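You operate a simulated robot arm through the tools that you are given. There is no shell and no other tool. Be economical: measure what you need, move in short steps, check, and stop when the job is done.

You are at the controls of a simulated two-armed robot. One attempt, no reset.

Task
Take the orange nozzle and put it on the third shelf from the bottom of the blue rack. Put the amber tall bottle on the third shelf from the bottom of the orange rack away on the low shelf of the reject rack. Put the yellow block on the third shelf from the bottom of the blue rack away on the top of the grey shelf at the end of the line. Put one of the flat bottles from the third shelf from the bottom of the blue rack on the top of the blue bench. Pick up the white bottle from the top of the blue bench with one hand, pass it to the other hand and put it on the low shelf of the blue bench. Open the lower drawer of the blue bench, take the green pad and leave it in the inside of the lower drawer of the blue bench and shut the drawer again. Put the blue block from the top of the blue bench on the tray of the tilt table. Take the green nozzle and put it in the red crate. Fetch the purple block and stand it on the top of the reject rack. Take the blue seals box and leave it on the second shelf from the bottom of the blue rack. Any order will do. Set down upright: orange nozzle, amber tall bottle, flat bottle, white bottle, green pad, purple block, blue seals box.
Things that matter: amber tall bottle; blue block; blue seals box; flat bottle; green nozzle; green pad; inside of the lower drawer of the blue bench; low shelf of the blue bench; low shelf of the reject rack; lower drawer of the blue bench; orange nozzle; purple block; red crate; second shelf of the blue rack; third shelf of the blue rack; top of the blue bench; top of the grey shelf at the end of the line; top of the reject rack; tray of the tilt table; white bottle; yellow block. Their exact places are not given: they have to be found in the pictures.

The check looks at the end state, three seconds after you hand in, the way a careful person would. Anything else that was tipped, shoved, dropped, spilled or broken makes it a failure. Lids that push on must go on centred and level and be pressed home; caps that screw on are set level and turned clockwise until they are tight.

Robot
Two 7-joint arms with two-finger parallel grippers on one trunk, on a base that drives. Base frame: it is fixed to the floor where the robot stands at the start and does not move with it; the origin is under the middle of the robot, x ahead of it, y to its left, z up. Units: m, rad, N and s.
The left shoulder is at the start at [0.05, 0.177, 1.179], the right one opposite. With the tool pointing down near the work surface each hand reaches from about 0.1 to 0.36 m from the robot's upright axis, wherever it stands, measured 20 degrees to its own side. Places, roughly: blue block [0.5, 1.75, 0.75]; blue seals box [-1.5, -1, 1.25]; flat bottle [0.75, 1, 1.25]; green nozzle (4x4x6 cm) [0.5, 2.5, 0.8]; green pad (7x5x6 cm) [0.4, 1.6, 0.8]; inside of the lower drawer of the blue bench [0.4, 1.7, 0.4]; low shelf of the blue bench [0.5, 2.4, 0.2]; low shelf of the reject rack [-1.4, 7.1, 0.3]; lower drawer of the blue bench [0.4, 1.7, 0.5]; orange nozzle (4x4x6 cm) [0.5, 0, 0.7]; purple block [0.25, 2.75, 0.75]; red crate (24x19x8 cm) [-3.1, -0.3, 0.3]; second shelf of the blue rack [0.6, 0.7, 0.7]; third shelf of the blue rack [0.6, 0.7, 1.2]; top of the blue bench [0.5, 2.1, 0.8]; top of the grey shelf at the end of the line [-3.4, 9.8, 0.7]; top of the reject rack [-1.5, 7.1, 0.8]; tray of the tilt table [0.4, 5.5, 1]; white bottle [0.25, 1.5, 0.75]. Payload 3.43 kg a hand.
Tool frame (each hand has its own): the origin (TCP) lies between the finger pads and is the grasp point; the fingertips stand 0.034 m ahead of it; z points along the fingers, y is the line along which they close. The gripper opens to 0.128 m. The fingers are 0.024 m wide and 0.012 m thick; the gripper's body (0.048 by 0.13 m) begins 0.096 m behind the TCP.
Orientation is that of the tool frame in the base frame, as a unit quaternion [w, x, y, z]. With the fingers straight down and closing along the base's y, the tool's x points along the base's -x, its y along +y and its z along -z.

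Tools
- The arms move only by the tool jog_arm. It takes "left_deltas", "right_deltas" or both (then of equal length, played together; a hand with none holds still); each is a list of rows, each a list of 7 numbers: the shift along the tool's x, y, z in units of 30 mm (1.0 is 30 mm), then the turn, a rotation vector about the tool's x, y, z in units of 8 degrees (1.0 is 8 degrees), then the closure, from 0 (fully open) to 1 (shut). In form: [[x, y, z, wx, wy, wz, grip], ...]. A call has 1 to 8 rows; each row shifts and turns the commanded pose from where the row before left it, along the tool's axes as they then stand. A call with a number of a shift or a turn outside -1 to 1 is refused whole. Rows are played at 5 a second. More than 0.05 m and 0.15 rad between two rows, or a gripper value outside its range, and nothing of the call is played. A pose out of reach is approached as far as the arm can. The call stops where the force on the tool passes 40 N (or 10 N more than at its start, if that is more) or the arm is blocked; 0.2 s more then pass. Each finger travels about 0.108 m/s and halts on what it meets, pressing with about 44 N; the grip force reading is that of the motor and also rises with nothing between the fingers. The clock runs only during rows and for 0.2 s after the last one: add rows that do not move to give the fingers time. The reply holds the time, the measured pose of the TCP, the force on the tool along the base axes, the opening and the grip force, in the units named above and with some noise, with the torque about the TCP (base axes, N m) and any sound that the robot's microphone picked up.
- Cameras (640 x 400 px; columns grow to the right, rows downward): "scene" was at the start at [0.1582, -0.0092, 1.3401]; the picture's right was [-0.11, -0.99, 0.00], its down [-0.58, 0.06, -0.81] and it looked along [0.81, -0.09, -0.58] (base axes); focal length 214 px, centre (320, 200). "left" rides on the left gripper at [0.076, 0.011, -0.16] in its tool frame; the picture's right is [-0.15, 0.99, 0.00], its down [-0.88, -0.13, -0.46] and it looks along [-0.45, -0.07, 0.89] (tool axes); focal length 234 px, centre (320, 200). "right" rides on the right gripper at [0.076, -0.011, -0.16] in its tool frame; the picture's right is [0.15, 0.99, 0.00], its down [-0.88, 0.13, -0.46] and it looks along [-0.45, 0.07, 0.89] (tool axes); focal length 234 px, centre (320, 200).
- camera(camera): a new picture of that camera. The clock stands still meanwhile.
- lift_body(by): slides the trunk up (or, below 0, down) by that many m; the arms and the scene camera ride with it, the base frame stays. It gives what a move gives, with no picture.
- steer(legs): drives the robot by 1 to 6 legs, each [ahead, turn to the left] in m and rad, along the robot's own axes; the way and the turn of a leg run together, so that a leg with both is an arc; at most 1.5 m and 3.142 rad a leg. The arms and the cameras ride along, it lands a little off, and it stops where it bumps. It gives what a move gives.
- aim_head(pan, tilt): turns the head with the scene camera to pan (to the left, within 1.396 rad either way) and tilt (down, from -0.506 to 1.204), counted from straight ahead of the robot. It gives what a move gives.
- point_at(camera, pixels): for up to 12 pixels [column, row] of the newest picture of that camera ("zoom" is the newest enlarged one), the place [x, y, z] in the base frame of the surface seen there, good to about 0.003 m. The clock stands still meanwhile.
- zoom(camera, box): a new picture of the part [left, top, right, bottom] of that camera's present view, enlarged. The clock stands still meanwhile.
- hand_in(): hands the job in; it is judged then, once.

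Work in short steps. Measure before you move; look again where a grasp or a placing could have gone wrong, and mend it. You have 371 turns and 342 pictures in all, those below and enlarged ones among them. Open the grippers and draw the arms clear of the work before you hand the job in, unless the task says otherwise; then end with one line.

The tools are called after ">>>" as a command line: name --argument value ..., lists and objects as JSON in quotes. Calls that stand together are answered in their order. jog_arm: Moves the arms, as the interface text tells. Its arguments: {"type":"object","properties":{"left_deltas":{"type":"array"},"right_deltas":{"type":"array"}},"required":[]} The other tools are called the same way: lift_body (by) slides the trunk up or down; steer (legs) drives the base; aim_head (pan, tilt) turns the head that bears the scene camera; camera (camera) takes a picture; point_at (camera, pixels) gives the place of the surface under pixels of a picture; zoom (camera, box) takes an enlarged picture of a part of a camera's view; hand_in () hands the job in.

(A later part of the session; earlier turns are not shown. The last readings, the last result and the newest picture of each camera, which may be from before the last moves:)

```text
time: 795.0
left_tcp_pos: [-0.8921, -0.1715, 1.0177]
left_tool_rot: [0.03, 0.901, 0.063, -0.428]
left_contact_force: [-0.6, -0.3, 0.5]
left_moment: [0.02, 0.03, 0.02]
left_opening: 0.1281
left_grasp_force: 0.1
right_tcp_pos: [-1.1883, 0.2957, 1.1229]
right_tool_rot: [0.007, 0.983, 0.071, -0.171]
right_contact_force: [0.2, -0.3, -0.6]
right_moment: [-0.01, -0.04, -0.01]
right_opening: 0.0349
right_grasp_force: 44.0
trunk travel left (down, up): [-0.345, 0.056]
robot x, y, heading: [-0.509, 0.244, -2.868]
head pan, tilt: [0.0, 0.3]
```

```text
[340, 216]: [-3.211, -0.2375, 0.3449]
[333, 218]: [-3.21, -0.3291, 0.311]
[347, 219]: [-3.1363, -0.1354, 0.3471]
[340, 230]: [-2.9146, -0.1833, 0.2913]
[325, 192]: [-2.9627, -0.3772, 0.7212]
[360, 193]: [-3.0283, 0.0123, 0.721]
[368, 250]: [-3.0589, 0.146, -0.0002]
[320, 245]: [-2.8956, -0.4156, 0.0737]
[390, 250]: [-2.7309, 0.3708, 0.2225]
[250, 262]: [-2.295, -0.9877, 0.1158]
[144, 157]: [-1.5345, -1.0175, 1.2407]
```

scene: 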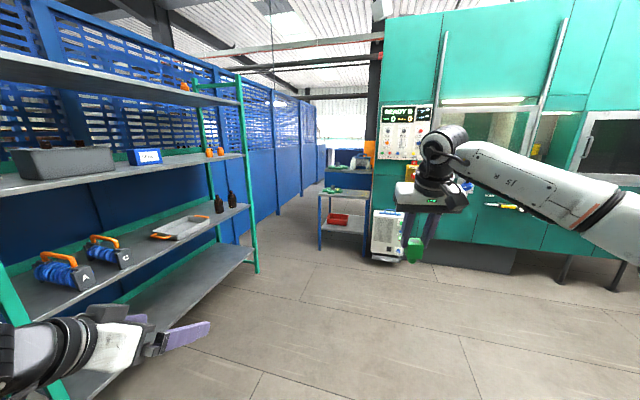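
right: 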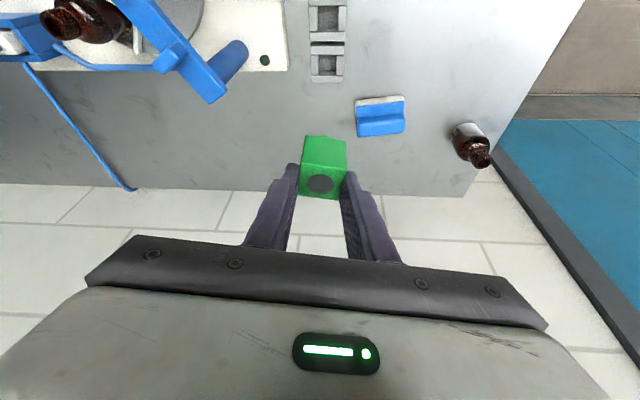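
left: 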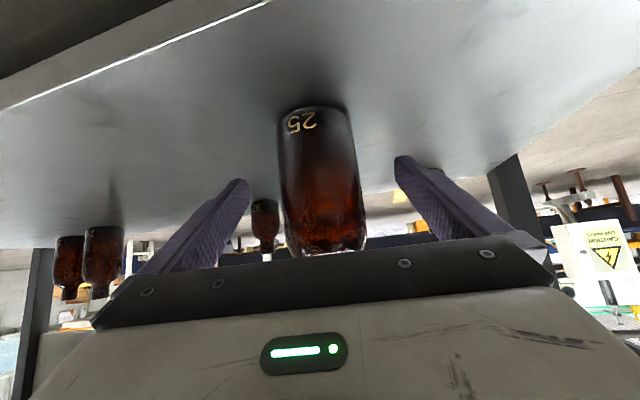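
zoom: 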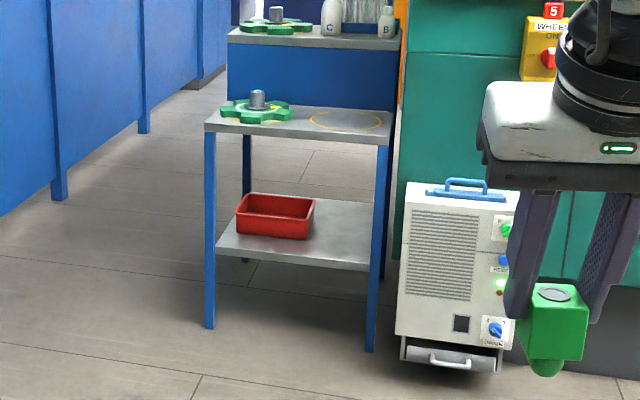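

The crate sits at about (-3.12, -0.24), rim z≈0.37, under a top shelf at z 0.72; I need a flat approach. I pitch the right hand to 60°, bring it inward, and drive toward the cart.

>>> jog_arm --right_deltas '[[0, 1, 0, 0, -1, 0, 1], [0, 1, 0, 0, -1, 0, 1], [0, 1, 0, 0, -1, 0, 1], [0, 1, 0, 0, -1, 0, 1], [0, 1, 0, 0, -1, 0, 1], [0, 1, 0, 0, 0, 0, 1]]'

>>> steer --legs '[[0, 0.03], [1.45, 0], [0, -0.31]]'

>>> camera --camera "scene"

```text
time: 796.4
left_tcp_pos: [-0.8914, -0.1728, 1.0164]
left_tool_rot: [0.031, 0.901, 0.063, -0.428]
left_contact_force: [-0.1, -0.7, 0.2]
left_moment: [0.03, 0.02, 0.01]
left_opening: 0.1282
left_grasp_force: 0.0
right_tcp_pos: [-1.1626, 0.115, 1.1203]
right_tool_rot: [0.032, 0.864, 0.065, -0.497]
right_contact_force: [-0.2, 0.2, -0.7]
right_moment: [-0.03, 0.01, 0.01]
right_opening: 0.0348
right_grasp_force: 44.0
trunk travel left (down, up): [-0.345, 0.056]
robot x, y, heading: [-0.5116, 0.2416, -2.867]
head pan, tilt: [0.0, 0.3]
```

```text
time: 805.0
left_tcp_pos: [-2.395, -0.5028, 1.0177]
left_tool_rot: [-0.026, 0.902, -0.058, -0.428]
left_contact_force: [0.1, 0.7, -0.6]
left_moment: [0.01, 0.0, 0.02]
left_opening: 0.1279
left_grasp_force: 0.0
right_tcp_pos: [-2.58, -0.1548, 1.1189]
right_tool_rot: [-0.035, 0.866, -0.052, -0.496]
right_contact_force: [-0.3, -0.4, -0.8]
right_moment: [0.01, 0.01, 0.01]
right_opening: 0.0347
right_grasp_force: 43.7
trunk travel left (down, up): [-0.345, 0.056]
robot x, y, heading: [-1.9179, -0.2058, -3.137]
head pan, tilt: [0.0, 0.3]
```

```text
102 pictures are left
```

scene: 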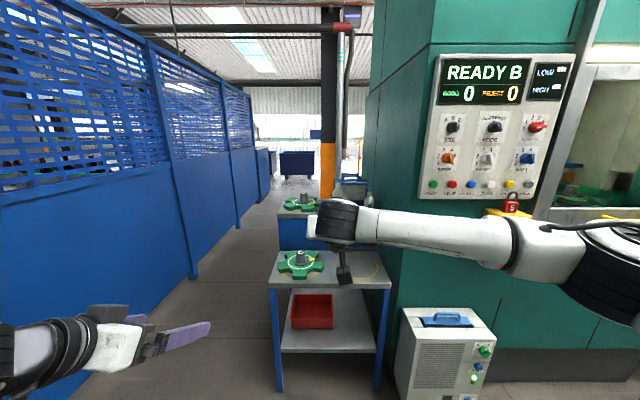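

I measure the crate from here.

>>> zoom --camera "scene" --box '[250, 240, 410, 390]'

>>> point_at --camera "zoom" --pixels '[[120, 220], [220, 220], [170, 150], [115, 150], [225, 150], [170, 190], [60, 300], [320, 280], [60, 110], [340, 110], [250, 230]]'

```text
2.67 times, centred on (330, 315) of scene
```

zoom: 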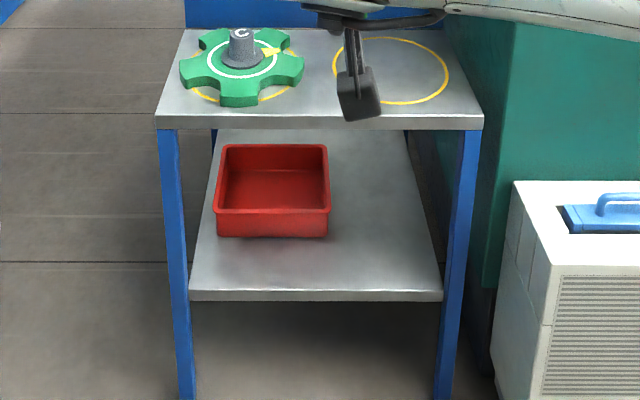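

```text
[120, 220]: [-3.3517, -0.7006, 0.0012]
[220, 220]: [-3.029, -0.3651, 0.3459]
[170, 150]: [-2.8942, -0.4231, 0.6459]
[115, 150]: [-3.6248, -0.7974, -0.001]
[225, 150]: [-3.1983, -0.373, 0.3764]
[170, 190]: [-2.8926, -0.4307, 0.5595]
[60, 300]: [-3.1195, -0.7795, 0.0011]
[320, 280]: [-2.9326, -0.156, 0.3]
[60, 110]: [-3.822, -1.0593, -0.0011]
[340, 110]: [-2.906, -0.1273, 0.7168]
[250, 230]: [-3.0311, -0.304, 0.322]
```

Crate: y -0.375…-0.14, x -3.03…-3.21, rim z 0.378. I lower the trunk and bring the hand down to z≈0.48 in front of the cart.

>>> lift_body --by -0.343

>>> jog_arm --right_deltas '[[0.866, 0.38, 0.5, 0, 0, 0, 1], [0.866, 0.38, 0.5, 0, 0, 0, 1], [0.866, 0.38, 0.5, 0, 0, 0, 1], [0.866, 0.38, 0.5, 0, 0, 0, 1], [0.866, 0.38, 0.5, 0, 0, 0, 1], [0.866, 0.38, 0.5, 0, 0, 0, 1], [0.866, 0.38, 0.5, 0, 0, 0, 1], [0.866, 0.38, 0.5, 0, 0, 0, 1]]'

>>> jog_arm --right_deltas '[[0.866, 0, 0.5, 0, 0, 0, 1], [0.866, 0, 0.5, 0, 0, 0, 1]]'

>>> camera --camera "right"

>>> camera --camera "scene"

```text
time: 808.4
left_tcp_pos: [-2.3945, -0.5039, 0.6752]
left_tool_rot: [-0.026, 0.902, -0.058, -0.428]
left_contact_force: [0.1, 0.4, 0.0]
left_moment: [0.01, -0.01, 0.01]
left_opening: 0.1282
left_grasp_force: 0.2
right_tcp_pos: [-2.5805, -0.1552, 0.7764]
right_tool_rot: [-0.034, 0.866, -0.051, -0.497]
right_contact_force: [0.3, -0.7, -0.4]
right_moment: [-0.03, -0.03, -0.04]
right_opening: 0.035
right_grasp_force: 43.6
trunk travel left (down, up): [-0.002, 0.399]
robot x, y, heading: [-1.9156, -0.2058, -3.133]
head pan, tilt: [0.0, 0.3]
```

```text
time: 810.2
left_tcp_pos: [-2.3937, -0.5047, 0.674]
left_tool_rot: [-0.026, 0.902, -0.058, -0.427]
left_contact_force: [-0.9, 0.0, 0.6]
left_moment: [0.0, 0.02, -0.01]
left_opening: 0.1278
left_grasp_force: 0.1
right_tcp_pos: [-2.5912, -0.2419, 0.5341]
right_tool_rot: [-0.035, 0.865, -0.052, -0.498]
right_contact_force: [0.5, 0.4, -0.8]
right_moment: [-0.03, -0.04, -0.01]
right_opening: 0.0348
right_grasp_force: 44.3
trunk travel left (down, up): [-0.002, 0.399]
robot x, y, heading: [-1.9144, -0.2022, -3.134]
head pan, tilt: [0.0, 0.3]
```

```text
time: 810.8
left_tcp_pos: [-2.3945, -0.5039, 0.6735]
left_tool_rot: [-0.027, 0.902, -0.058, -0.427]
left_contact_force: [-0.3, 0.0, 0.4]
left_moment: [0.0, -0.01, -0.02]
left_opening: 0.1279
left_grasp_force: 0.0
right_tcp_pos: [-2.5898, -0.2419, 0.4752]
right_tool_rot: [-0.035, 0.866, -0.052, -0.496]
right_contact_force: [0.8, -0.2, 0.3]
right_moment: [0.02, -0.01, -0.03]
right_opening: 0.0349
right_grasp_force: 43.9
trunk travel left (down, up): [-0.002, 0.399]
robot x, y, heading: [-1.9147, -0.2037, -3.144]
head pan, tilt: [0.0, 0.3]
```

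```text
100 pictures are left
```

right: 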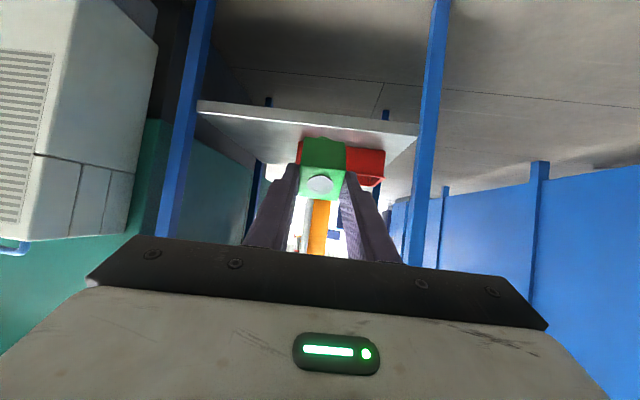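

```text
99 pictures are left
```

scene: 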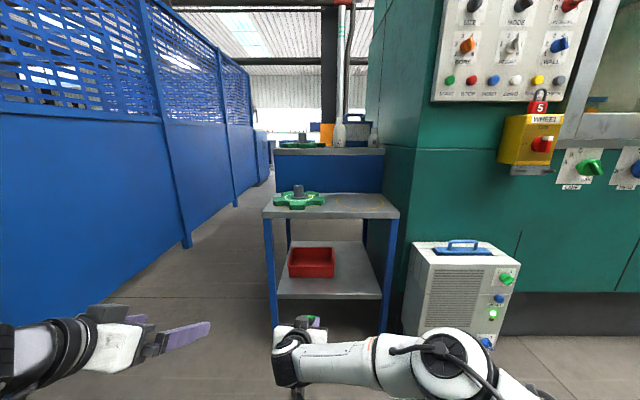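

I check the right elbow's position against the white unit before driving in.

>>> point_at --camera "scene" --pixels '[[445, 350], [420, 375], [470, 370], [340, 365], [415, 280], [460, 260], [420, 330], [510, 300]]'

```text
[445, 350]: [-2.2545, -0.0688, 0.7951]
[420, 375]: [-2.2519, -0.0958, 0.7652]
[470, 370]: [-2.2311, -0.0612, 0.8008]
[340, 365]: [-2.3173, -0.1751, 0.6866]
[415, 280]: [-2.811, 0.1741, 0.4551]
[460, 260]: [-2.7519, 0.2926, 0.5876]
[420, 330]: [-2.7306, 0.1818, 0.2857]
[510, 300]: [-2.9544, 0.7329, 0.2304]
```

Clear by ~6 cm. Drive 0.48 m in slowly (two legs) and check.

>>> steer --legs '[[0.3, 0], [0.18, 0]]'

>>> camera --camera "right"

>>> camera --camera "scene"

```text
time: 814.0
left_tcp_pos: [-2.8709, -0.5018, 0.6745]
left_tool_rot: [-0.03, 0.903, -0.063, -0.424]
left_contact_force: [1.0, 0.2, -0.4]
left_moment: [-0.03, 0.0, -0.04]
left_opening: 0.1281
left_grasp_force: 0.1
right_tcp_pos: [-3.0683, -0.2423, 0.4744]
right_tool_rot: [-0.035, 0.866, -0.052, -0.497]
right_contact_force: [-0.3, 0.2, -0.5]
right_moment: [0.03, 0.0, 0.0]
right_opening: 0.0347
right_grasp_force: 43.9
trunk travel left (down, up): [-0.002, 0.399]
robot x, y, heading: [-2.3956, -0.2069, -3.138]
head pan, tilt: [0.0, 0.3]
stopped in leg 2: the force on the tool passed its limit (the readings are from after the stop); the commanded pose is now the measured one
```

```text
98 pictures are left
```

right: 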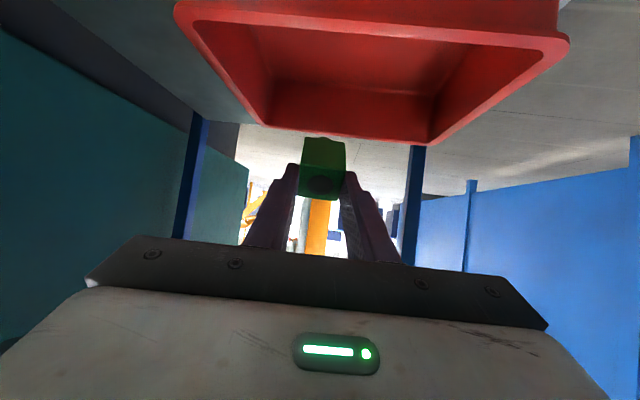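

```text
97 pictures are left
```

scene: 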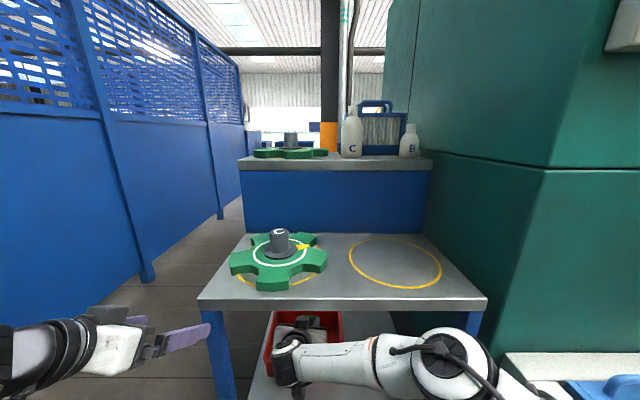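

The left hand's finger touched the cart leg. I move the left hand outward and close it, then lower the right hand into the crate.

>>> jog_arm --left_deltas '[[0, 1, 0, 0, 0, 0, 0.3], [0, 1, 0, 0, 0, 0, 0.6], [0, 0.5, 0, 0, 0, 0, 0.8]]'

>>> jog_arm --right_deltas '[[0.866, 0.1, 0.5, 0, 0, 0, 1], [0.866, 0.1, 0.5, 0, 0, 0, 1], [0, 0, 0, 0, 0, 0, 1]]'

>>> camera --camera "right"

>>> camera --camera "left"

```text
time: 814.8
left_tcp_pos: [-2.8798, -0.5761, 0.6738]
left_tool_rot: [-0.029, 0.903, -0.061, -0.425]
left_contact_force: [-0.6, -0.1, 0.1]
left_moment: [-0.04, 0.01, 0.0]
left_opening: 0.0255
left_grasp_force: 0.0
right_tcp_pos: [-3.0669, -0.2428, 0.4759]
right_tool_rot: [-0.036, 0.866, -0.052, -0.496]
right_contact_force: [-0.1, -0.4, -0.2]
right_moment: [0.03, -0.04, 0.0]
right_opening: 0.0348
right_grasp_force: 43.8
trunk travel left (down, up): [-0.002, 0.399]
robot x, y, heading: [-2.3943, -0.2057, -3.138]
head pan, tilt: [0.0, 0.3]
```

```text
time: 815.6
left_tcp_pos: [-2.8807, -0.5751, 0.6737]
left_tool_rot: [-0.029, 0.903, -0.062, -0.425]
left_contact_force: [0.3, -0.5, 0.0]
left_moment: [-0.03, -0.02, -0.01]
left_opening: 0.0257
left_grasp_force: 0.1
right_tcp_pos: [-3.0791, -0.2324, 0.4204]
right_tool_rot: [-0.043, 0.862, -0.06, -0.501]
right_contact_force: [-1.0, 0.0, -0.7]
right_moment: [0.0, -0.04, -0.04]
right_opening: 0.0348
right_grasp_force: 43.7
trunk travel left (down, up): [-0.002, 0.399]
robot x, y, heading: [-2.3938, -0.2056, -3.136]
head pan, tilt: [0.0, 0.3]
```

```text
96 pictures are left
```

right: 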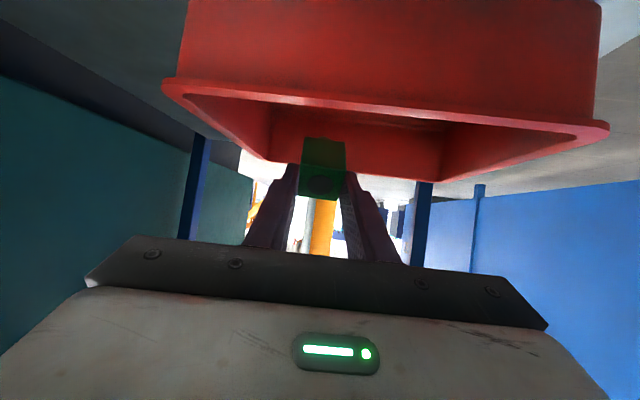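

```text
95 pictures are left
```

left: 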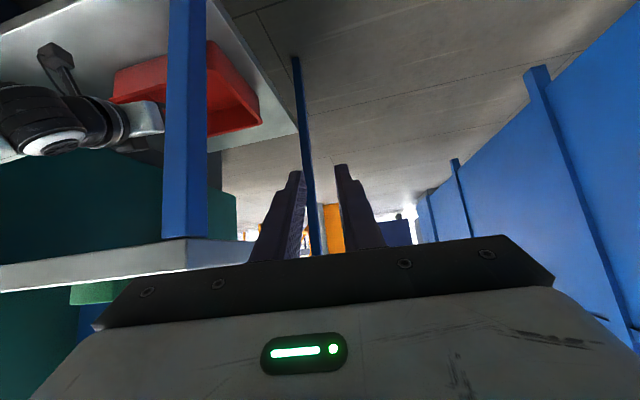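

The nozzle is inside the rim. Lower 25 mm more and release.

>>> jog_arm --right_deltas '[[0.72, 0, 0.42, 0, 0, 0, 1], [0, 0, 0, 0, 0, 0, 1], [0, 0, 0, 0, 0, 0, 0.7], [0, 0, 0, 0, 0, 0, 0.4], [0, 0, 0, 0, 0, 0, 0.4]]'

>>> camera --camera "right"

```text
time: 817.0
left_tcp_pos: [-2.8793, -0.5754, 0.6739]
left_tool_rot: [-0.029, 0.903, -0.062, -0.424]
left_contact_force: [0.1, 0.1, -0.2]
left_moment: [0.02, -0.02, 0.02]
left_opening: 0.0253
left_grasp_force: 0.0
right_tcp_pos: [-3.0912, -0.1937, 0.4061]
right_tool_rot: [-0.066, 0.859, -0.073, -0.503]
right_contact_force: [0.4, -0.7, -0.9]
right_moment: [0.01, -0.01, 0.0]
right_opening: 0.0769
right_grasp_force: 0.1
right hand out of reach, approached as far as the arm can: row 1
trunk travel left (down, up): [-0.002, 0.399]
robot x, y, heading: [-2.3937, -0.2018, -3.141]
head pan, tilt: [0.0, 0.3]
stopped in row 5 (right hand): the arm was blocked; the commanded pose is now the measured one
```

```text
94 pictures are left
```

right: 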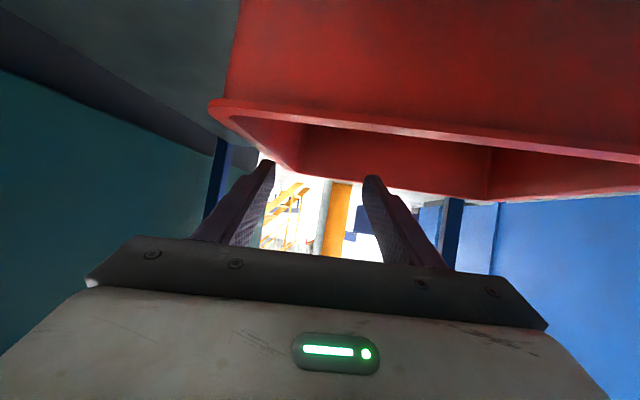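

Released. Raise the hand out of the crate, back off and inspect.

>>> jog_arm --right_deltas '[[-0.866, 0, -0.5, 0, 0, 0, 0.4], [-0.866, 0, -0.5, 0, 0, 0, 0.4], [-0.866, 0, -0.5, 0, 0, 0, 0.4], [0, 0, 0, 0, 0, 0, 0.4]]'

>>> steer --legs '[[-0.45, 0]]'

>>> lift_body --by 0.39

>>> aim_head --pan 0.0 --tilt 0.6

>>> camera --camera "scene"

>>> camera --camera "right"

```text
time: 818.0
left_tcp_pos: [-2.8796, -0.5765, 0.6738]
left_tool_rot: [-0.03, 0.903, -0.063, -0.424]
left_contact_force: [-0.1, -0.2, 0.1]
left_moment: [-0.01, 0.0, -0.02]
left_opening: 0.0257
left_grasp_force: 0.0
right_tcp_pos: [-3.0904, -0.199, 0.4967]
right_tool_rot: [-0.063, 0.86, -0.071, -0.502]
right_contact_force: [0.3, 0.1, -0.7]
right_moment: [-0.03, 0.01, 0.05]
right_opening: 0.0766
right_grasp_force: 0.1
trunk travel left (down, up): [-0.002, 0.399]
robot x, y, heading: [-2.3966, -0.211, -3.139]
head pan, tilt: [0.0, 0.3]
```

```text
time: 820.8
left_tcp_pos: [-2.426, -0.5759, 0.6755]
left_tool_rot: [-0.028, 0.903, -0.06, -0.425]
left_contact_force: [0.5, -0.7, 0.1]
left_moment: [-0.02, 0.01, 0.01]
left_opening: 0.0257
left_grasp_force: 0.1
right_tcp_pos: [-2.6365, -0.1997, 0.497]
right_tool_rot: [-0.062, 0.86, -0.069, -0.502]
right_contact_force: [-0.2, 0.6, 0.2]
right_moment: [-0.01, 0.01, 0.0]
right_opening: 0.0767
right_grasp_force: 0.0
trunk travel left (down, up): [-0.002, 0.399]
robot x, y, heading: [-1.939, -0.2061, -3.133]
head pan, tilt: [0.0, 0.3]
```

```text
time: 824.5
left_tcp_pos: [-2.4248, -0.576, 1.0638]
left_tool_rot: [-0.028, 0.903, -0.06, -0.425]
left_contact_force: [-0.3, -0.2, -0.5]
left_moment: [0.0, -0.05, 0.02]
left_opening: 0.0256
left_grasp_force: 0.0
right_tcp_pos: [-2.6368, -0.1998, 0.8858]
right_tool_rot: [-0.061, 0.86, -0.068, -0.503]
right_contact_force: [0.6, 0.3, -0.1]
right_moment: [-0.01, 0.0, -0.01]
right_opening: 0.0767
right_grasp_force: 0.0
trunk travel left (down, up): [-0.392, 0.009]
robot x, y, heading: [-1.9417, -0.205, -3.133]
head pan, tilt: [0.0, 0.3]
```

```text
time: 825.3
left_tcp_pos: [-2.4251, -0.5753, 1.0649]
left_tool_rot: [-0.029, 0.903, -0.06, -0.425]
left_contact_force: [0.4, 0.8, -0.3]
left_moment: [-0.01, 0.02, 0.01]
left_opening: 0.0257
left_grasp_force: 0.1
right_tcp_pos: [-2.6367, -0.2002, 0.8875]
right_tool_rot: [-0.061, 0.86, -0.069, -0.502]
right_contact_force: [0.6, 0.3, -1.0]
right_moment: [0.06, -0.02, -0.03]
right_opening: 0.0767
right_grasp_force: 0.1
trunk travel left (down, up): [-0.392, 0.009]
robot x, y, heading: [-1.9404, -0.2045, -3.135]
head pan, tilt: [0.0, 0.6]
```

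```text
93 pictures are left
```

scene: 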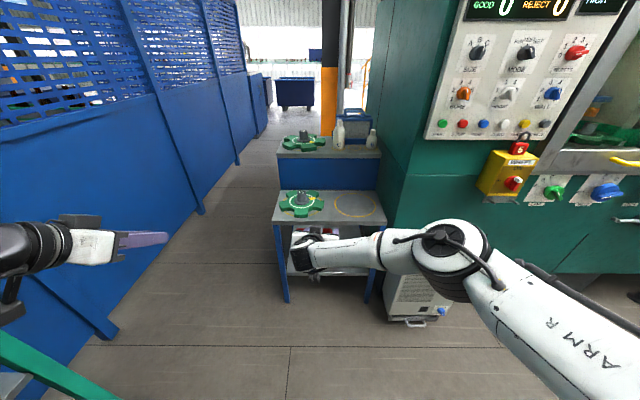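

```text
92 pictures are left
```

right: 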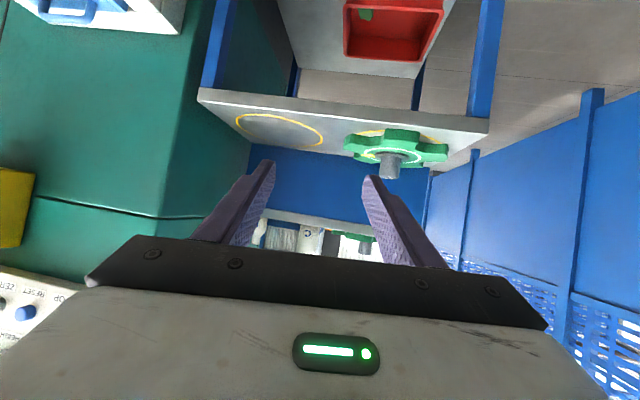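

The green nozzle lies in the red crate (365,13 in the right view). Next the seals box: I look at the green rack to my left.

>>> aim_head --pan 1.39 --tilt 0.2

>>> camera --camera "scene"

>>> point_at --camera "scene" --pixels '[[250, 180], [300, 200], [200, 190], [150, 200], [350, 210], [400, 230], [100, 180], [300, 300], [200, 250]]'

```text
time: 826.8
left_tcp_pos: [-2.4259, -0.5748, 1.0638]
left_tool_rot: [-0.028, 0.903, -0.06, -0.425]
left_contact_force: [-0.5, -0.1, 0.8]
left_moment: [-0.01, 0.01, 0.0]
left_opening: 0.0255
left_grasp_force: 0.0
right_tcp_pos: [-2.6364, -0.2006, 0.8862]
right_tool_rot: [-0.062, 0.86, -0.069, -0.501]
right_contact_force: [-0.9, -0.1, 0.3]
right_moment: [0.03, -0.03, 0.01]
right_opening: 0.0767
right_grasp_force: 0.2
trunk travel left (down, up): [-0.392, 0.009]
robot x, y, heading: [-1.939, -0.2091, -3.135]
head pan, tilt: [1.389, 0.201]
```

```text
91 pictures are left
```

scene: 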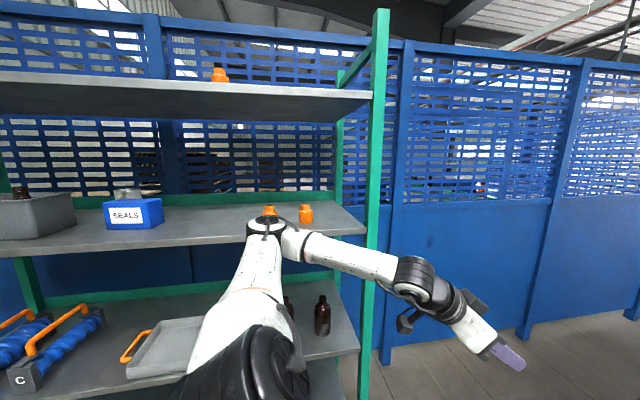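

```text
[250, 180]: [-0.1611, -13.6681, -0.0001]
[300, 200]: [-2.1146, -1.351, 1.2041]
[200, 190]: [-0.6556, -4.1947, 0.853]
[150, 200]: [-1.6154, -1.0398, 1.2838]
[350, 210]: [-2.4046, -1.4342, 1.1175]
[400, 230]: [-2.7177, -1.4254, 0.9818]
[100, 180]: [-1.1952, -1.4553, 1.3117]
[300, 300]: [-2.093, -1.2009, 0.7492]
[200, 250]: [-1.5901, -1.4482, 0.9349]
```

I zoom on the seals box.

>>> zoom --camera "scene" --box '[60, 150, 240, 260]'

>>> point_at --camera "zoom" --pixels '[[160, 200], [350, 200], [250, 200], [160, 260], [350, 255], [250, 170], [240, 155], [400, 260], [300, 330], [60, 250], [230, 275]]'

```text
3.56 times, centred on (150, 205) of scene
```

zoom: 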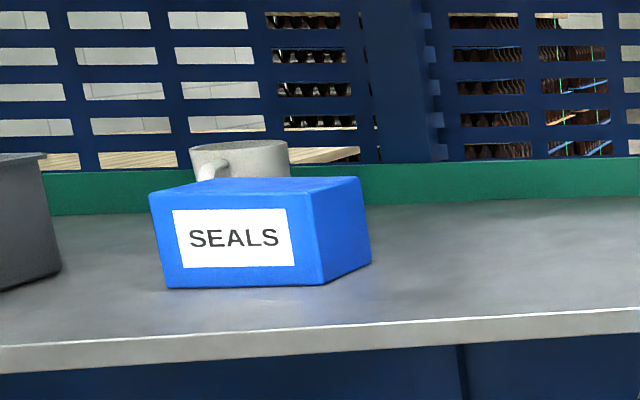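

```text
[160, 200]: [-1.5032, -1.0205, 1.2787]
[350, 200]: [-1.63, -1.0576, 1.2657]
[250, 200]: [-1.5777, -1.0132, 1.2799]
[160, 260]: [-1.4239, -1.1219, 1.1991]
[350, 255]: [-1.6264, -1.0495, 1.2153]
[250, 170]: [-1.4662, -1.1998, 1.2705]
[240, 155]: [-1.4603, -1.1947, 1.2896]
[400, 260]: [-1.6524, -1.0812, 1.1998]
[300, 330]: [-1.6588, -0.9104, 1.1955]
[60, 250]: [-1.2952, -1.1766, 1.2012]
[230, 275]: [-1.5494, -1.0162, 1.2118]
```

The box is about 0.14 m wide, 0.08 m deep and 0.085 m high — too wide to grip across, so I'd grip it front-to-back from above. I tuck the right hand in, turn to face the rack and look straight at it.

>>> jog_arm --right_deltas '[[0.5, 0, -0.866, 0, 0, 0, 0], [0.5, 0, -0.866, 0, 0, 0, 0], [0.5, 0, -0.866, 0, 0, 0, 0], [0.5, 0, -0.866, 0, 0, 0, 0], [0.5, 0, -0.866, 0, 0, 0, 0], [0.5, 0, -0.866, 0, 0, 0, 0]]'

>>> steer --legs '[[-0.3, 0], [0, 1.565]]'

>>> aim_head --pan 0.0 --tilt 0.15

>>> camera --camera "scene"

```text
time: 828.2
left_tcp_pos: [-2.4263, -0.5764, 1.0653]
left_tool_rot: [-0.028, 0.903, -0.06, -0.425]
left_contact_force: [0.1, -0.3, 1.0]
left_moment: [0.02, 0.0, -0.02]
left_opening: 0.0255
left_grasp_force: 0.0
right_tcp_pos: [-2.4602, -0.2329, 0.8839]
right_tool_rot: [-0.063, 0.859, -0.07, -0.503]
right_contact_force: [-0.1, 0.0, -0.6]
right_moment: [0.02, -0.02, -0.02]
right_opening: 0.128
right_grasp_force: 0.1
trunk travel left (down, up): [-0.392, 0.009]
robot x, y, heading: [-1.9433, -0.206, -3.133]
head pan, tilt: [1.389, 0.201]
```

```text
time: 834.2
left_tcp_pos: [-1.2464, -0.6698, 1.0659]
left_tool_rot: [0.288, 0.668, 0.611, -0.314]
left_contact_force: [-0.4, -1.5, 0.4]
left_moment: [0.03, -0.02, 0.01]
left_opening: 0.0254
left_grasp_force: 0.1
right_tcp_pos: [-1.5858, -0.7172, 0.8839]
right_tool_rot: [0.321, 0.644, 0.573, -0.392]
right_contact_force: [-0.1, -1.0, -0.1]
right_moment: [-0.04, -0.01, -0.01]
right_opening: 0.1278
right_grasp_force: 0.1
trunk travel left (down, up): [-0.392, 0.009]
robot x, y, heading: [-1.6398, -0.1979, -1.521]
head pan, tilt: [1.389, 0.201]
```

```text
time: 835.7
left_tcp_pos: [-1.2462, -0.6685, 1.0647]
left_tool_rot: [0.287, 0.668, 0.61, -0.314]
left_contact_force: [-0.6, -0.2, -0.3]
left_moment: [0.0, 0.0, -0.02]
left_opening: 0.0258
left_grasp_force: 0.0
right_tcp_pos: [-1.587, -0.7176, 0.8843]
right_tool_rot: [0.32, 0.645, 0.573, -0.392]
right_contact_force: [0.1, 0.1, 0.4]
right_moment: [0.0, 0.01, -0.01]
right_opening: 0.1279
right_grasp_force: 0.1
trunk travel left (down, up): [-0.392, 0.009]
robot x, y, heading: [-1.6357, -0.2023, -1.525]
head pan, tilt: [0.0, 0.15]
```

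```text
89 pictures are left
```

scene: 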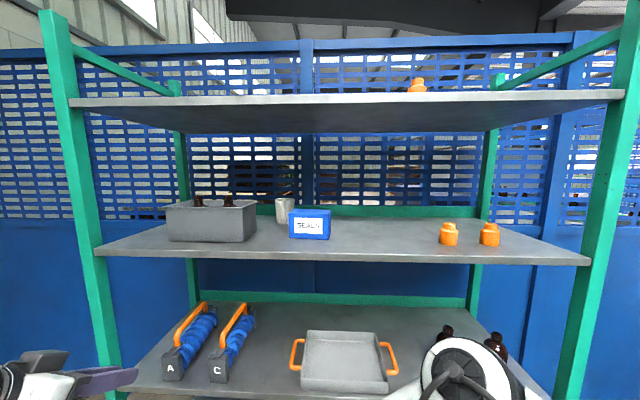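

>>> zoom --camera "scene" --box '[260, 180, 360, 260]'

>>> point_at --camera "zoom" --pixels '[[192, 170], [435, 170], [192, 250], [435, 255], [215, 155], [420, 150], [445, 200], [440, 160], [310, 170], [160, 110], [310, 155], [205, 152]]'

>>> point_at --camera "scene" --pixels '[[330, 100], [330, 125], [330, 252], [255, 225], [440, 235]]'

```text
5.00 times, centred on (310, 220) of scene
```

zoom: 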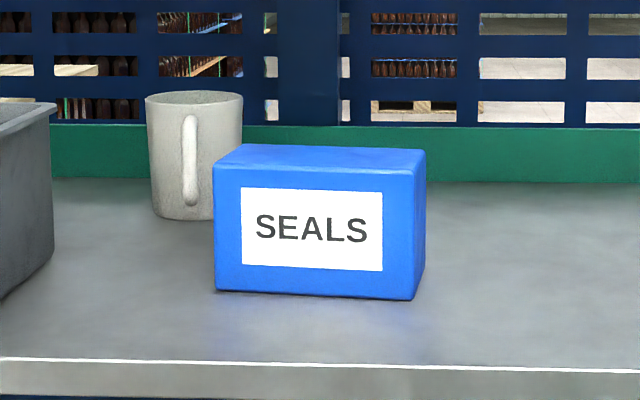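

```text
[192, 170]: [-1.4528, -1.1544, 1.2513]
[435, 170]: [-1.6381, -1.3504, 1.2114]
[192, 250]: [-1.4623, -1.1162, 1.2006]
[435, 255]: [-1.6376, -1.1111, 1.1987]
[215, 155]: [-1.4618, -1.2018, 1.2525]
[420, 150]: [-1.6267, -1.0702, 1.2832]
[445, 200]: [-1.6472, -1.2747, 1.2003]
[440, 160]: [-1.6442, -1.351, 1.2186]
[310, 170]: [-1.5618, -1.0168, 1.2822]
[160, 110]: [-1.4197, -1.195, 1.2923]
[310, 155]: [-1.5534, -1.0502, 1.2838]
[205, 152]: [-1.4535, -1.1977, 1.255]
```

```text
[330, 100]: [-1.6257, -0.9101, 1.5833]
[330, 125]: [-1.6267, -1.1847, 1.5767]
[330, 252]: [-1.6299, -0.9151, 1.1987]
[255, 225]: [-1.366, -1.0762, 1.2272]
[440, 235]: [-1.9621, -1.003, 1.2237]
```

The box is ~0.122 wide, 0.08 deep, top z 1.283, with the shelf above at 1.58. Best is to grip it front-to-back with the right hand coming from the west (robot facing east alongside the rack). I tuck the left hand and reposition.

>>> jog_arm --left_deltas '[[0.637, -0.8, -0.77, 0, 0, 0, 0.8], [0.637, -0.8, -0.77, 0, 0, 0, 0.8], [0.637, -0.8, -0.77, 0, 0, 0, 0.8], [0.637, -0.8, -0.77, 0, 0, 0, 0.8], [0.3, -0.8, -0.36, 0, 0, 0, 0.8]]'

>>> steer --legs '[[0, -1.105], [0.5, 0], [0, -1.8], [0, -1.85]]'

>>> aim_head --pan -0.8 --tilt 0.2

>>> camera --camera "scene"

```text
time: 836.9
left_tcp_pos: [-1.2964, -0.6182, 1.0637]
left_tool_rot: [0.286, 0.669, 0.611, -0.314]
left_contact_force: [-0.4, 0.2, 0.8]
left_moment: [-0.01, 0.01, -0.03]
left_opening: 0.0258
left_grasp_force: 0.0
left hand out of reach, approached as far as the arm can: row 2, 3, 4, 5
right_tcp_pos: [-1.5867, -0.7173, 0.8843]
right_tool_rot: [0.321, 0.644, 0.574, -0.392]
right_contact_force: [-0.8, -0.2, 0.3]
right_moment: [-0.03, 0.0, 0.03]
right_opening: 0.128
right_grasp_force: 0.0
trunk travel left (down, up): [-0.392, 0.009]
robot x, y, heading: [-1.6389, -0.2004, -1.521]
head pan, tilt: [0.0, 0.15]
```

```text
time: 842.4
left_tcp_pos: [-2.2491, -0.9194, 1.06]
left_tool_rot: [0.071, 0.894, 0.169, -0.41]
left_contact_force: [14.6, 5.5, 9.0]
left_moment: [0.0, 0.34, -0.2]
left_opening: 0.0251
left_grasp_force: 0.1
right_tcp_pos: [-2.4762, -0.7188, 0.8863]
right_tool_rot: [0.07, 0.848, 0.154, -0.503]
right_contact_force: [0.7, -0.6, 0.2]
right_moment: [0.02, 0.02, 0.0]
right_opening: 0.1282
right_grasp_force: 0.0
trunk travel left (down, up): [-0.392, 0.009]
robot x, y, heading: [-2.0455, -0.4381, -2.612]
head pan, tilt: [0.0, 0.15]
stopped in leg 2: the force on the tool passed its limit (the readings are from after the stop); the commanded pose is now the measured one
```

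```text
time: 843.5
left_tcp_pos: [-2.2494, -0.9184, 1.0577]
left_tool_rot: [0.071, 0.893, 0.17, -0.41]
left_contact_force: [16.7, 12.2, 9.2]
left_moment: [-0.67, 0.19, 0.15]
left_opening: 0.0248
left_grasp_force: 0.1
right_tcp_pos: [-2.4776, -0.719, 0.8855]
right_tool_rot: [0.071, 0.848, 0.154, -0.503]
right_contact_force: [-0.5, 0.4, -0.1]
right_moment: [0.03, 0.01, 0.0]
right_opening: 0.128
right_grasp_force: 0.0
trunk travel left (down, up): [-0.392, 0.009]
robot x, y, heading: [-2.0446, -0.4366, -2.61]
head pan, tilt: [-0.799, 0.201]
```

```text
87 pictures are left
```

scene: 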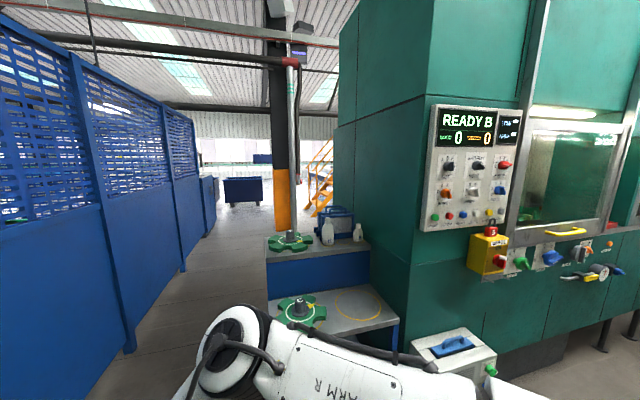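

The left hand touched the rack's end post. I reverse 0.15 m and then turn right away from the rack.

>>> steer --legs '[[-0.15, 0], [0, -1.8], [0, -1.87]]'

>>> camera --camera "scene"

```text
time: 853.9
left_tcp_pos: [-1.479, -0.0645, 1.0573]
left_tool_rot: [0.413, 0.085, 0.906, -0.045]
left_contact_force: [0.5, -0.6, 1.0]
left_moment: [0.01, -0.01, 0.05]
left_opening: 0.0259
left_grasp_force: 0.1
right_tcp_pos: [-1.3947, -0.3563, 0.8841]
right_tool_rot: [0.501, 0.087, 0.858, -0.072]
right_contact_force: [-0.2, 1.1, 0.7]
right_moment: [-0.02, 0.02, -0.03]
right_opening: 0.1279
right_grasp_force: 0.0
trunk travel left (down, up): [-0.392, 0.009]
robot x, y, heading: [-1.9145, -0.361, -0.036]
head pan, tilt: [-0.799, 0.201]
```

```text
86 pictures are left
```

scene: 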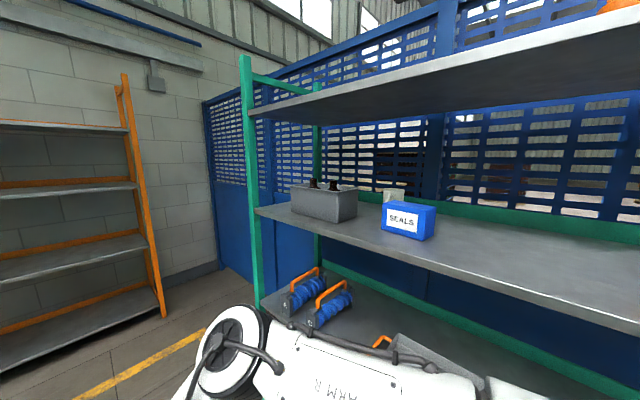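

I'll instead keep facing south and use the right hand tool-down, rolled 90° (fingers closing along y) and leaned ~40° inward so it stays under the upper shelf. First I set that posture in free space.

>>> jog_arm --right_deltas '[[-0.866, 0, -0.5, 0, 0, 0, 0], [-0.866, 0, -0.5, 0, 0, 0, 0], [-0.866, 0, -0.5, 0, 0, 0, 0], [-0.866, 0, -0.5, 0, 0, 0, 0], [-0.866, 0, -0.5, 0, 0, 0, 0], [-0.866, 0, -0.5, 0, 0, 0, 0], [-0.866, 0, -0.5, 0, 0, 0, 0], [-0.866, 0, -0.5, 0, 0, 0, 0]]'

>>> jog_arm --right_deltas '[[0, 0, 0, 0, 1, 0, 0], [0, 0, 0, 0, 1, 0, 0], [0, 0, 0, 0, 1, 0, 0], [0, 0, 0, 0, 1, 0, 0], [0, 0, 0, 0, 1, 0, 0], [0, 0, 0, 0, 1, 0, 0], [0, 0, 0, 0, 0.7, 0, 0], [0, 0, 0, 0, 0, 1, 0]]'

>>> jog_arm --right_deltas '[[0, 0, 0, 0, 0, 1, 0], [0, 0, 0, 0, 0, 1, 0], [0, 0, 0, 0, 0, 1, 0], [0, 0, 0, 0, 0, 1, 0], [0, 0, 0, 0, 0, 1, 0], [0, 0, 0, 0, 0, 1, 0], [0, 0, 0, 0, 0, 1, 0], [0, 0, 0, 0, 0, 1, 0]]'

>>> jog_arm --right_deltas '[[0, 0, 0, 0, 0, 1, 0], [0, 0, 0, 0, 0, 1, 0], [0, 0, 0, 0, 0, 0.25, 0], [0, 0, 0, 0, 1, 0, 0], [0, 0, 0, 0, 1, 0, 0], [0, 0, 0, 0, 1, 0, 0], [0, 0, 0, 0, 1, 0, 0], [0, 0, 0, 0, 1, 0, 0]]'

>>> camera --camera "scene"

```text
time: 855.6
left_tcp_pos: [-1.4793, -0.0646, 1.058]
left_tool_rot: [0.412, 0.085, 0.906, -0.045]
left_contact_force: [0.1, 0.4, 0.4]
left_moment: [-0.02, 0.05, 0.02]
left_opening: 0.0255
left_grasp_force: 0.1
right_tcp_pos: [-1.3972, -0.3428, 1.1254]
right_tool_rot: [0.5, 0.087, 0.859, -0.072]
right_contact_force: [0.2, 0.0, 0.6]
right_moment: [0.01, -0.01, -0.01]
right_opening: 0.1283
right_grasp_force: 0.1
trunk travel left (down, up): [-0.392, 0.009]
robot x, y, heading: [-1.916, -0.3634, -0.041]
head pan, tilt: [-0.799, 0.201]
```

```text
time: 857.5
left_tcp_pos: [-1.4791, -0.0662, 1.0565]
left_tool_rot: [0.412, 0.085, 0.906, -0.046]
left_contact_force: [-0.3, 0.2, -0.7]
left_moment: [0.01, 0.0, -0.01]
left_opening: 0.0255
left_grasp_force: 0.1
right_tcp_pos: [-1.3955, -0.3457, 1.1245]
right_tool_rot: [0.061, 0.179, 0.982, -0.021]
right_contact_force: [-0.5, -0.6, -0.2]
right_moment: [-0.02, -0.01, 0.0]
right_opening: 0.1279
right_grasp_force: 0.0
trunk travel left (down, up): [-0.392, 0.009]
robot x, y, heading: [-1.9127, -0.3628, -0.037]
head pan, tilt: [-0.799, 0.201]
```

```text
time: 859.2
left_tcp_pos: [-1.4792, -0.0653, 1.0567]
left_tool_rot: [0.413, 0.085, 0.906, -0.046]
left_contact_force: [-0.1, 0.3, -0.4]
left_moment: [0.02, -0.01, -0.04]
left_opening: 0.0258
left_grasp_force: 0.1
right_tcp_pos: [-1.3939, -0.3462, 1.1252]
right_tool_rot: [0.063, 0.673, 0.737, 0.016]
right_contact_force: [-0.1, 0.0, -0.6]
right_moment: [-0.01, -0.01, 0.03]
right_opening: 0.128
right_grasp_force: 0.1
trunk travel left (down, up): [-0.392, 0.009]
robot x, y, heading: [-1.9116, -0.3635, -0.04]
head pan, tilt: [-0.799, 0.201]
```

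```text
time: 861.0
left_tcp_pos: [-1.479, -0.0648, 1.0567]
left_tool_rot: [0.412, 0.086, 0.906, -0.046]
left_contact_force: [-0.5, -0.2, -0.8]
left_moment: [-0.03, -0.01, 0.01]
left_opening: 0.0255
left_grasp_force: 0.1
right_tcp_pos: [-1.395, -0.3464, 1.1235]
right_tool_rot: [-0.156, 0.724, 0.605, 0.292]
right_contact_force: [0.4, -0.6, -0.2]
right_moment: [0.03, 0.02, -0.02]
right_opening: 0.1279
right_grasp_force: 0.1
trunk travel left (down, up): [-0.392, 0.009]
robot x, y, heading: [-1.91, -0.3594, -0.031]
head pan, tilt: [-0.799, 0.201]
```

```text
85 pictures are left
```

scene: 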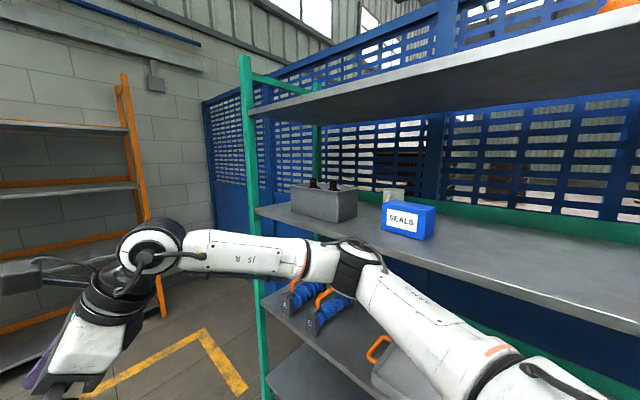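

The lean works. I fine-tune: yaw +11° and level the closing axis, then raise the hand 0.23 m.

>>> jog_arm --right_deltas '[[0, 0, 0, 0.42, 0.09, -0.54, 0], [0, 0, 0, 0.42, 0.09, -0.54, 0], [0, 0, 0, 0.72, 0, 0.57, 0], [0.62, 0, -0.78, 0, 0, 0, 0], [0.62, 0, -0.78, 0, 0, 0, 0], [0.62, 0, -0.78, 0, 0, 0, 0], [0.62, 0, -0.78, 0, 0, 0, 0], [0.62, 0, -0.78, 0, 0, 0, 0]]'

>>> jog_arm --right_deltas '[[0.62, 0, -0.78, 0, 0, 0, 0], [0.62, 0, -0.78, 0, 0, 0, 0], [0.62, 0, -0.78, 0, 0, 0, 0]]'

```text
time: 862.9
left_tcp_pos: [-1.4789, -0.064, 1.0578]
left_tool_rot: [0.413, 0.084, 0.906, -0.045]
left_contact_force: [-0.1, -0.5, -0.1]
left_moment: [0.0, -0.01, 0.02]
left_opening: 0.0258
left_grasp_force: 0.0
right_tcp_pos: [-1.3963, -0.3447, 1.2757]
right_tool_rot: [-0.228, 0.678, 0.659, 0.231]
right_contact_force: [-0.3, -0.2, 0.5]
right_moment: [-0.05, -0.02, -0.02]
right_opening: 0.128
right_grasp_force: 0.0
trunk travel left (down, up): [-0.392, 0.009]
robot x, y, heading: [-1.9122, -0.3594, -0.04]
head pan, tilt: [-0.799, 0.201]
```

```text
time: 863.6
left_tcp_pos: [-1.4798, -0.0654, 1.0572]
left_tool_rot: [0.412, 0.086, 0.906, -0.046]
left_contact_force: [0.1, 0.0, -0.1]
left_moment: [-0.01, -0.02, -0.05]
left_opening: 0.0256
left_grasp_force: 0.0
right_tcp_pos: [-1.395, -0.341, 1.3633]
right_tool_rot: [-0.226, 0.679, 0.658, 0.232]
right_contact_force: [0.4, -0.2, 0.5]
right_moment: [0.01, -0.04, -0.03]
right_opening: 0.1281
right_grasp_force: 0.0
trunk travel left (down, up): [-0.392, 0.009]
robot x, y, heading: [-1.9127, -0.3599, -0.038]
head pan, tilt: [-0.799, 0.201]
```

The hand is now exactly aligned (closing axis = robot forward). I lower to z 1.26 and drive to enter the rack just west of the box.

>>> jog_arm --right_deltas '[[-0.62, 0, 0.78, 0, 0, 0, 0.1], [-0.62, 0, 0.78, 0, 0, 0, 0.1], [-0.62, 0, 0.78, 0, 0, 0, 0.1], [-0.15, 0, 0.2, 0, 0, 0, 0.1]]'

>>> steer --legs '[[0.165, 0], [0, -1.533]]'

>>> aim_head --pan 0.0 --tilt 0.2

>>> camera --camera "scene"

```text
time: 864.6
left_tcp_pos: [-1.4797, -0.0641, 1.058]
left_tool_rot: [0.412, 0.085, 0.906, -0.045]
left_contact_force: [-0.3, -0.8, -0.3]
left_moment: [0.03, -0.02, 0.01]
left_opening: 0.0255
left_grasp_force: 0.1
right_tcp_pos: [-1.3959, -0.3426, 1.265]
right_tool_rot: [-0.227, 0.678, 0.659, 0.232]
right_contact_force: [0.0, 0.1, 0.3]
right_moment: [0.01, 0.0, 0.02]
right_opening: 0.1152
right_grasp_force: 0.0
trunk travel left (down, up): [-0.392, 0.009]
robot x, y, heading: [-1.9109, -0.3613, -0.039]
head pan, tilt: [-0.799, 0.201]
```

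```text
time: 869.8
left_tcp_pos: [-1.4274, -0.7811, 1.056]
left_tool_rot: [0.269, 0.683, 0.601, -0.316]
left_contact_force: [-0.2, -0.2, -0.3]
left_moment: [-0.01, 0.01, 0.0]
left_opening: 0.0256
left_grasp_force: 0.0
right_tcp_pos: [-1.7003, -0.8824, 1.2684]
right_tool_rot: [-0.005, 0.946, 0.013, 0.324]
right_contact_force: [-0.1, 0.4, 0.3]
right_moment: [-0.01, 0.01, -0.02]
right_opening: 0.115
right_grasp_force: 0.0
trunk travel left (down, up): [-0.392, 0.009]
robot x, y, heading: [-1.7497, -0.3665, -1.545]
head pan, tilt: [-0.799, 0.201]
```

```text
time: 870.9
left_tcp_pos: [-1.4261, -0.7817, 1.0562]
left_tool_rot: [0.268, 0.684, 0.6, -0.317]
left_contact_force: [-0.4, -0.1, -0.9]
left_moment: [0.03, 0.05, 0.0]
left_opening: 0.0255
left_grasp_force: 0.1
right_tcp_pos: [-1.6993, -0.8822, 1.2659]
right_tool_rot: [-0.006, 0.946, 0.014, 0.325]
right_contact_force: [-0.4, -0.2, 0.6]
right_moment: [-0.03, -0.02, 0.02]
right_opening: 0.1154
right_grasp_force: 0.1
trunk travel left (down, up): [-0.392, 0.009]
robot x, y, heading: [-1.7492, -0.3658, -1.546]
head pan, tilt: [0.0, 0.201]
```

```text
84 pictures are left
```

scene: 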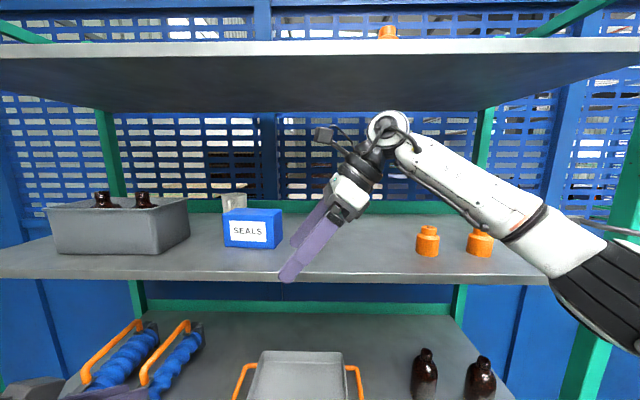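

I check the wrist top height and forearm clearances before driving in.

>>> point_at --camera "scene" --pixels '[[388, 116], [440, 180], [500, 225], [560, 270], [325, 133], [428, 235], [480, 240], [300, 262], [252, 225], [255, 212], [225, 212], [281, 215]]'

```text
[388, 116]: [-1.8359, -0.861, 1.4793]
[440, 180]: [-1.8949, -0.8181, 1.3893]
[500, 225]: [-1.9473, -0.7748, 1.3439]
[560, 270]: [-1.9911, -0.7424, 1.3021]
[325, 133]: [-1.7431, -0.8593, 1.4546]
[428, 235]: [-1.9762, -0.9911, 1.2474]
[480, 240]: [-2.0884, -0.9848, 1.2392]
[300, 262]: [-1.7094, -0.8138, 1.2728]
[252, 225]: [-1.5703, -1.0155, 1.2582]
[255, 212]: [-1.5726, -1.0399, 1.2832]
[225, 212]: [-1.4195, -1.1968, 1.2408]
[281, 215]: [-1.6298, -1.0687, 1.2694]
```

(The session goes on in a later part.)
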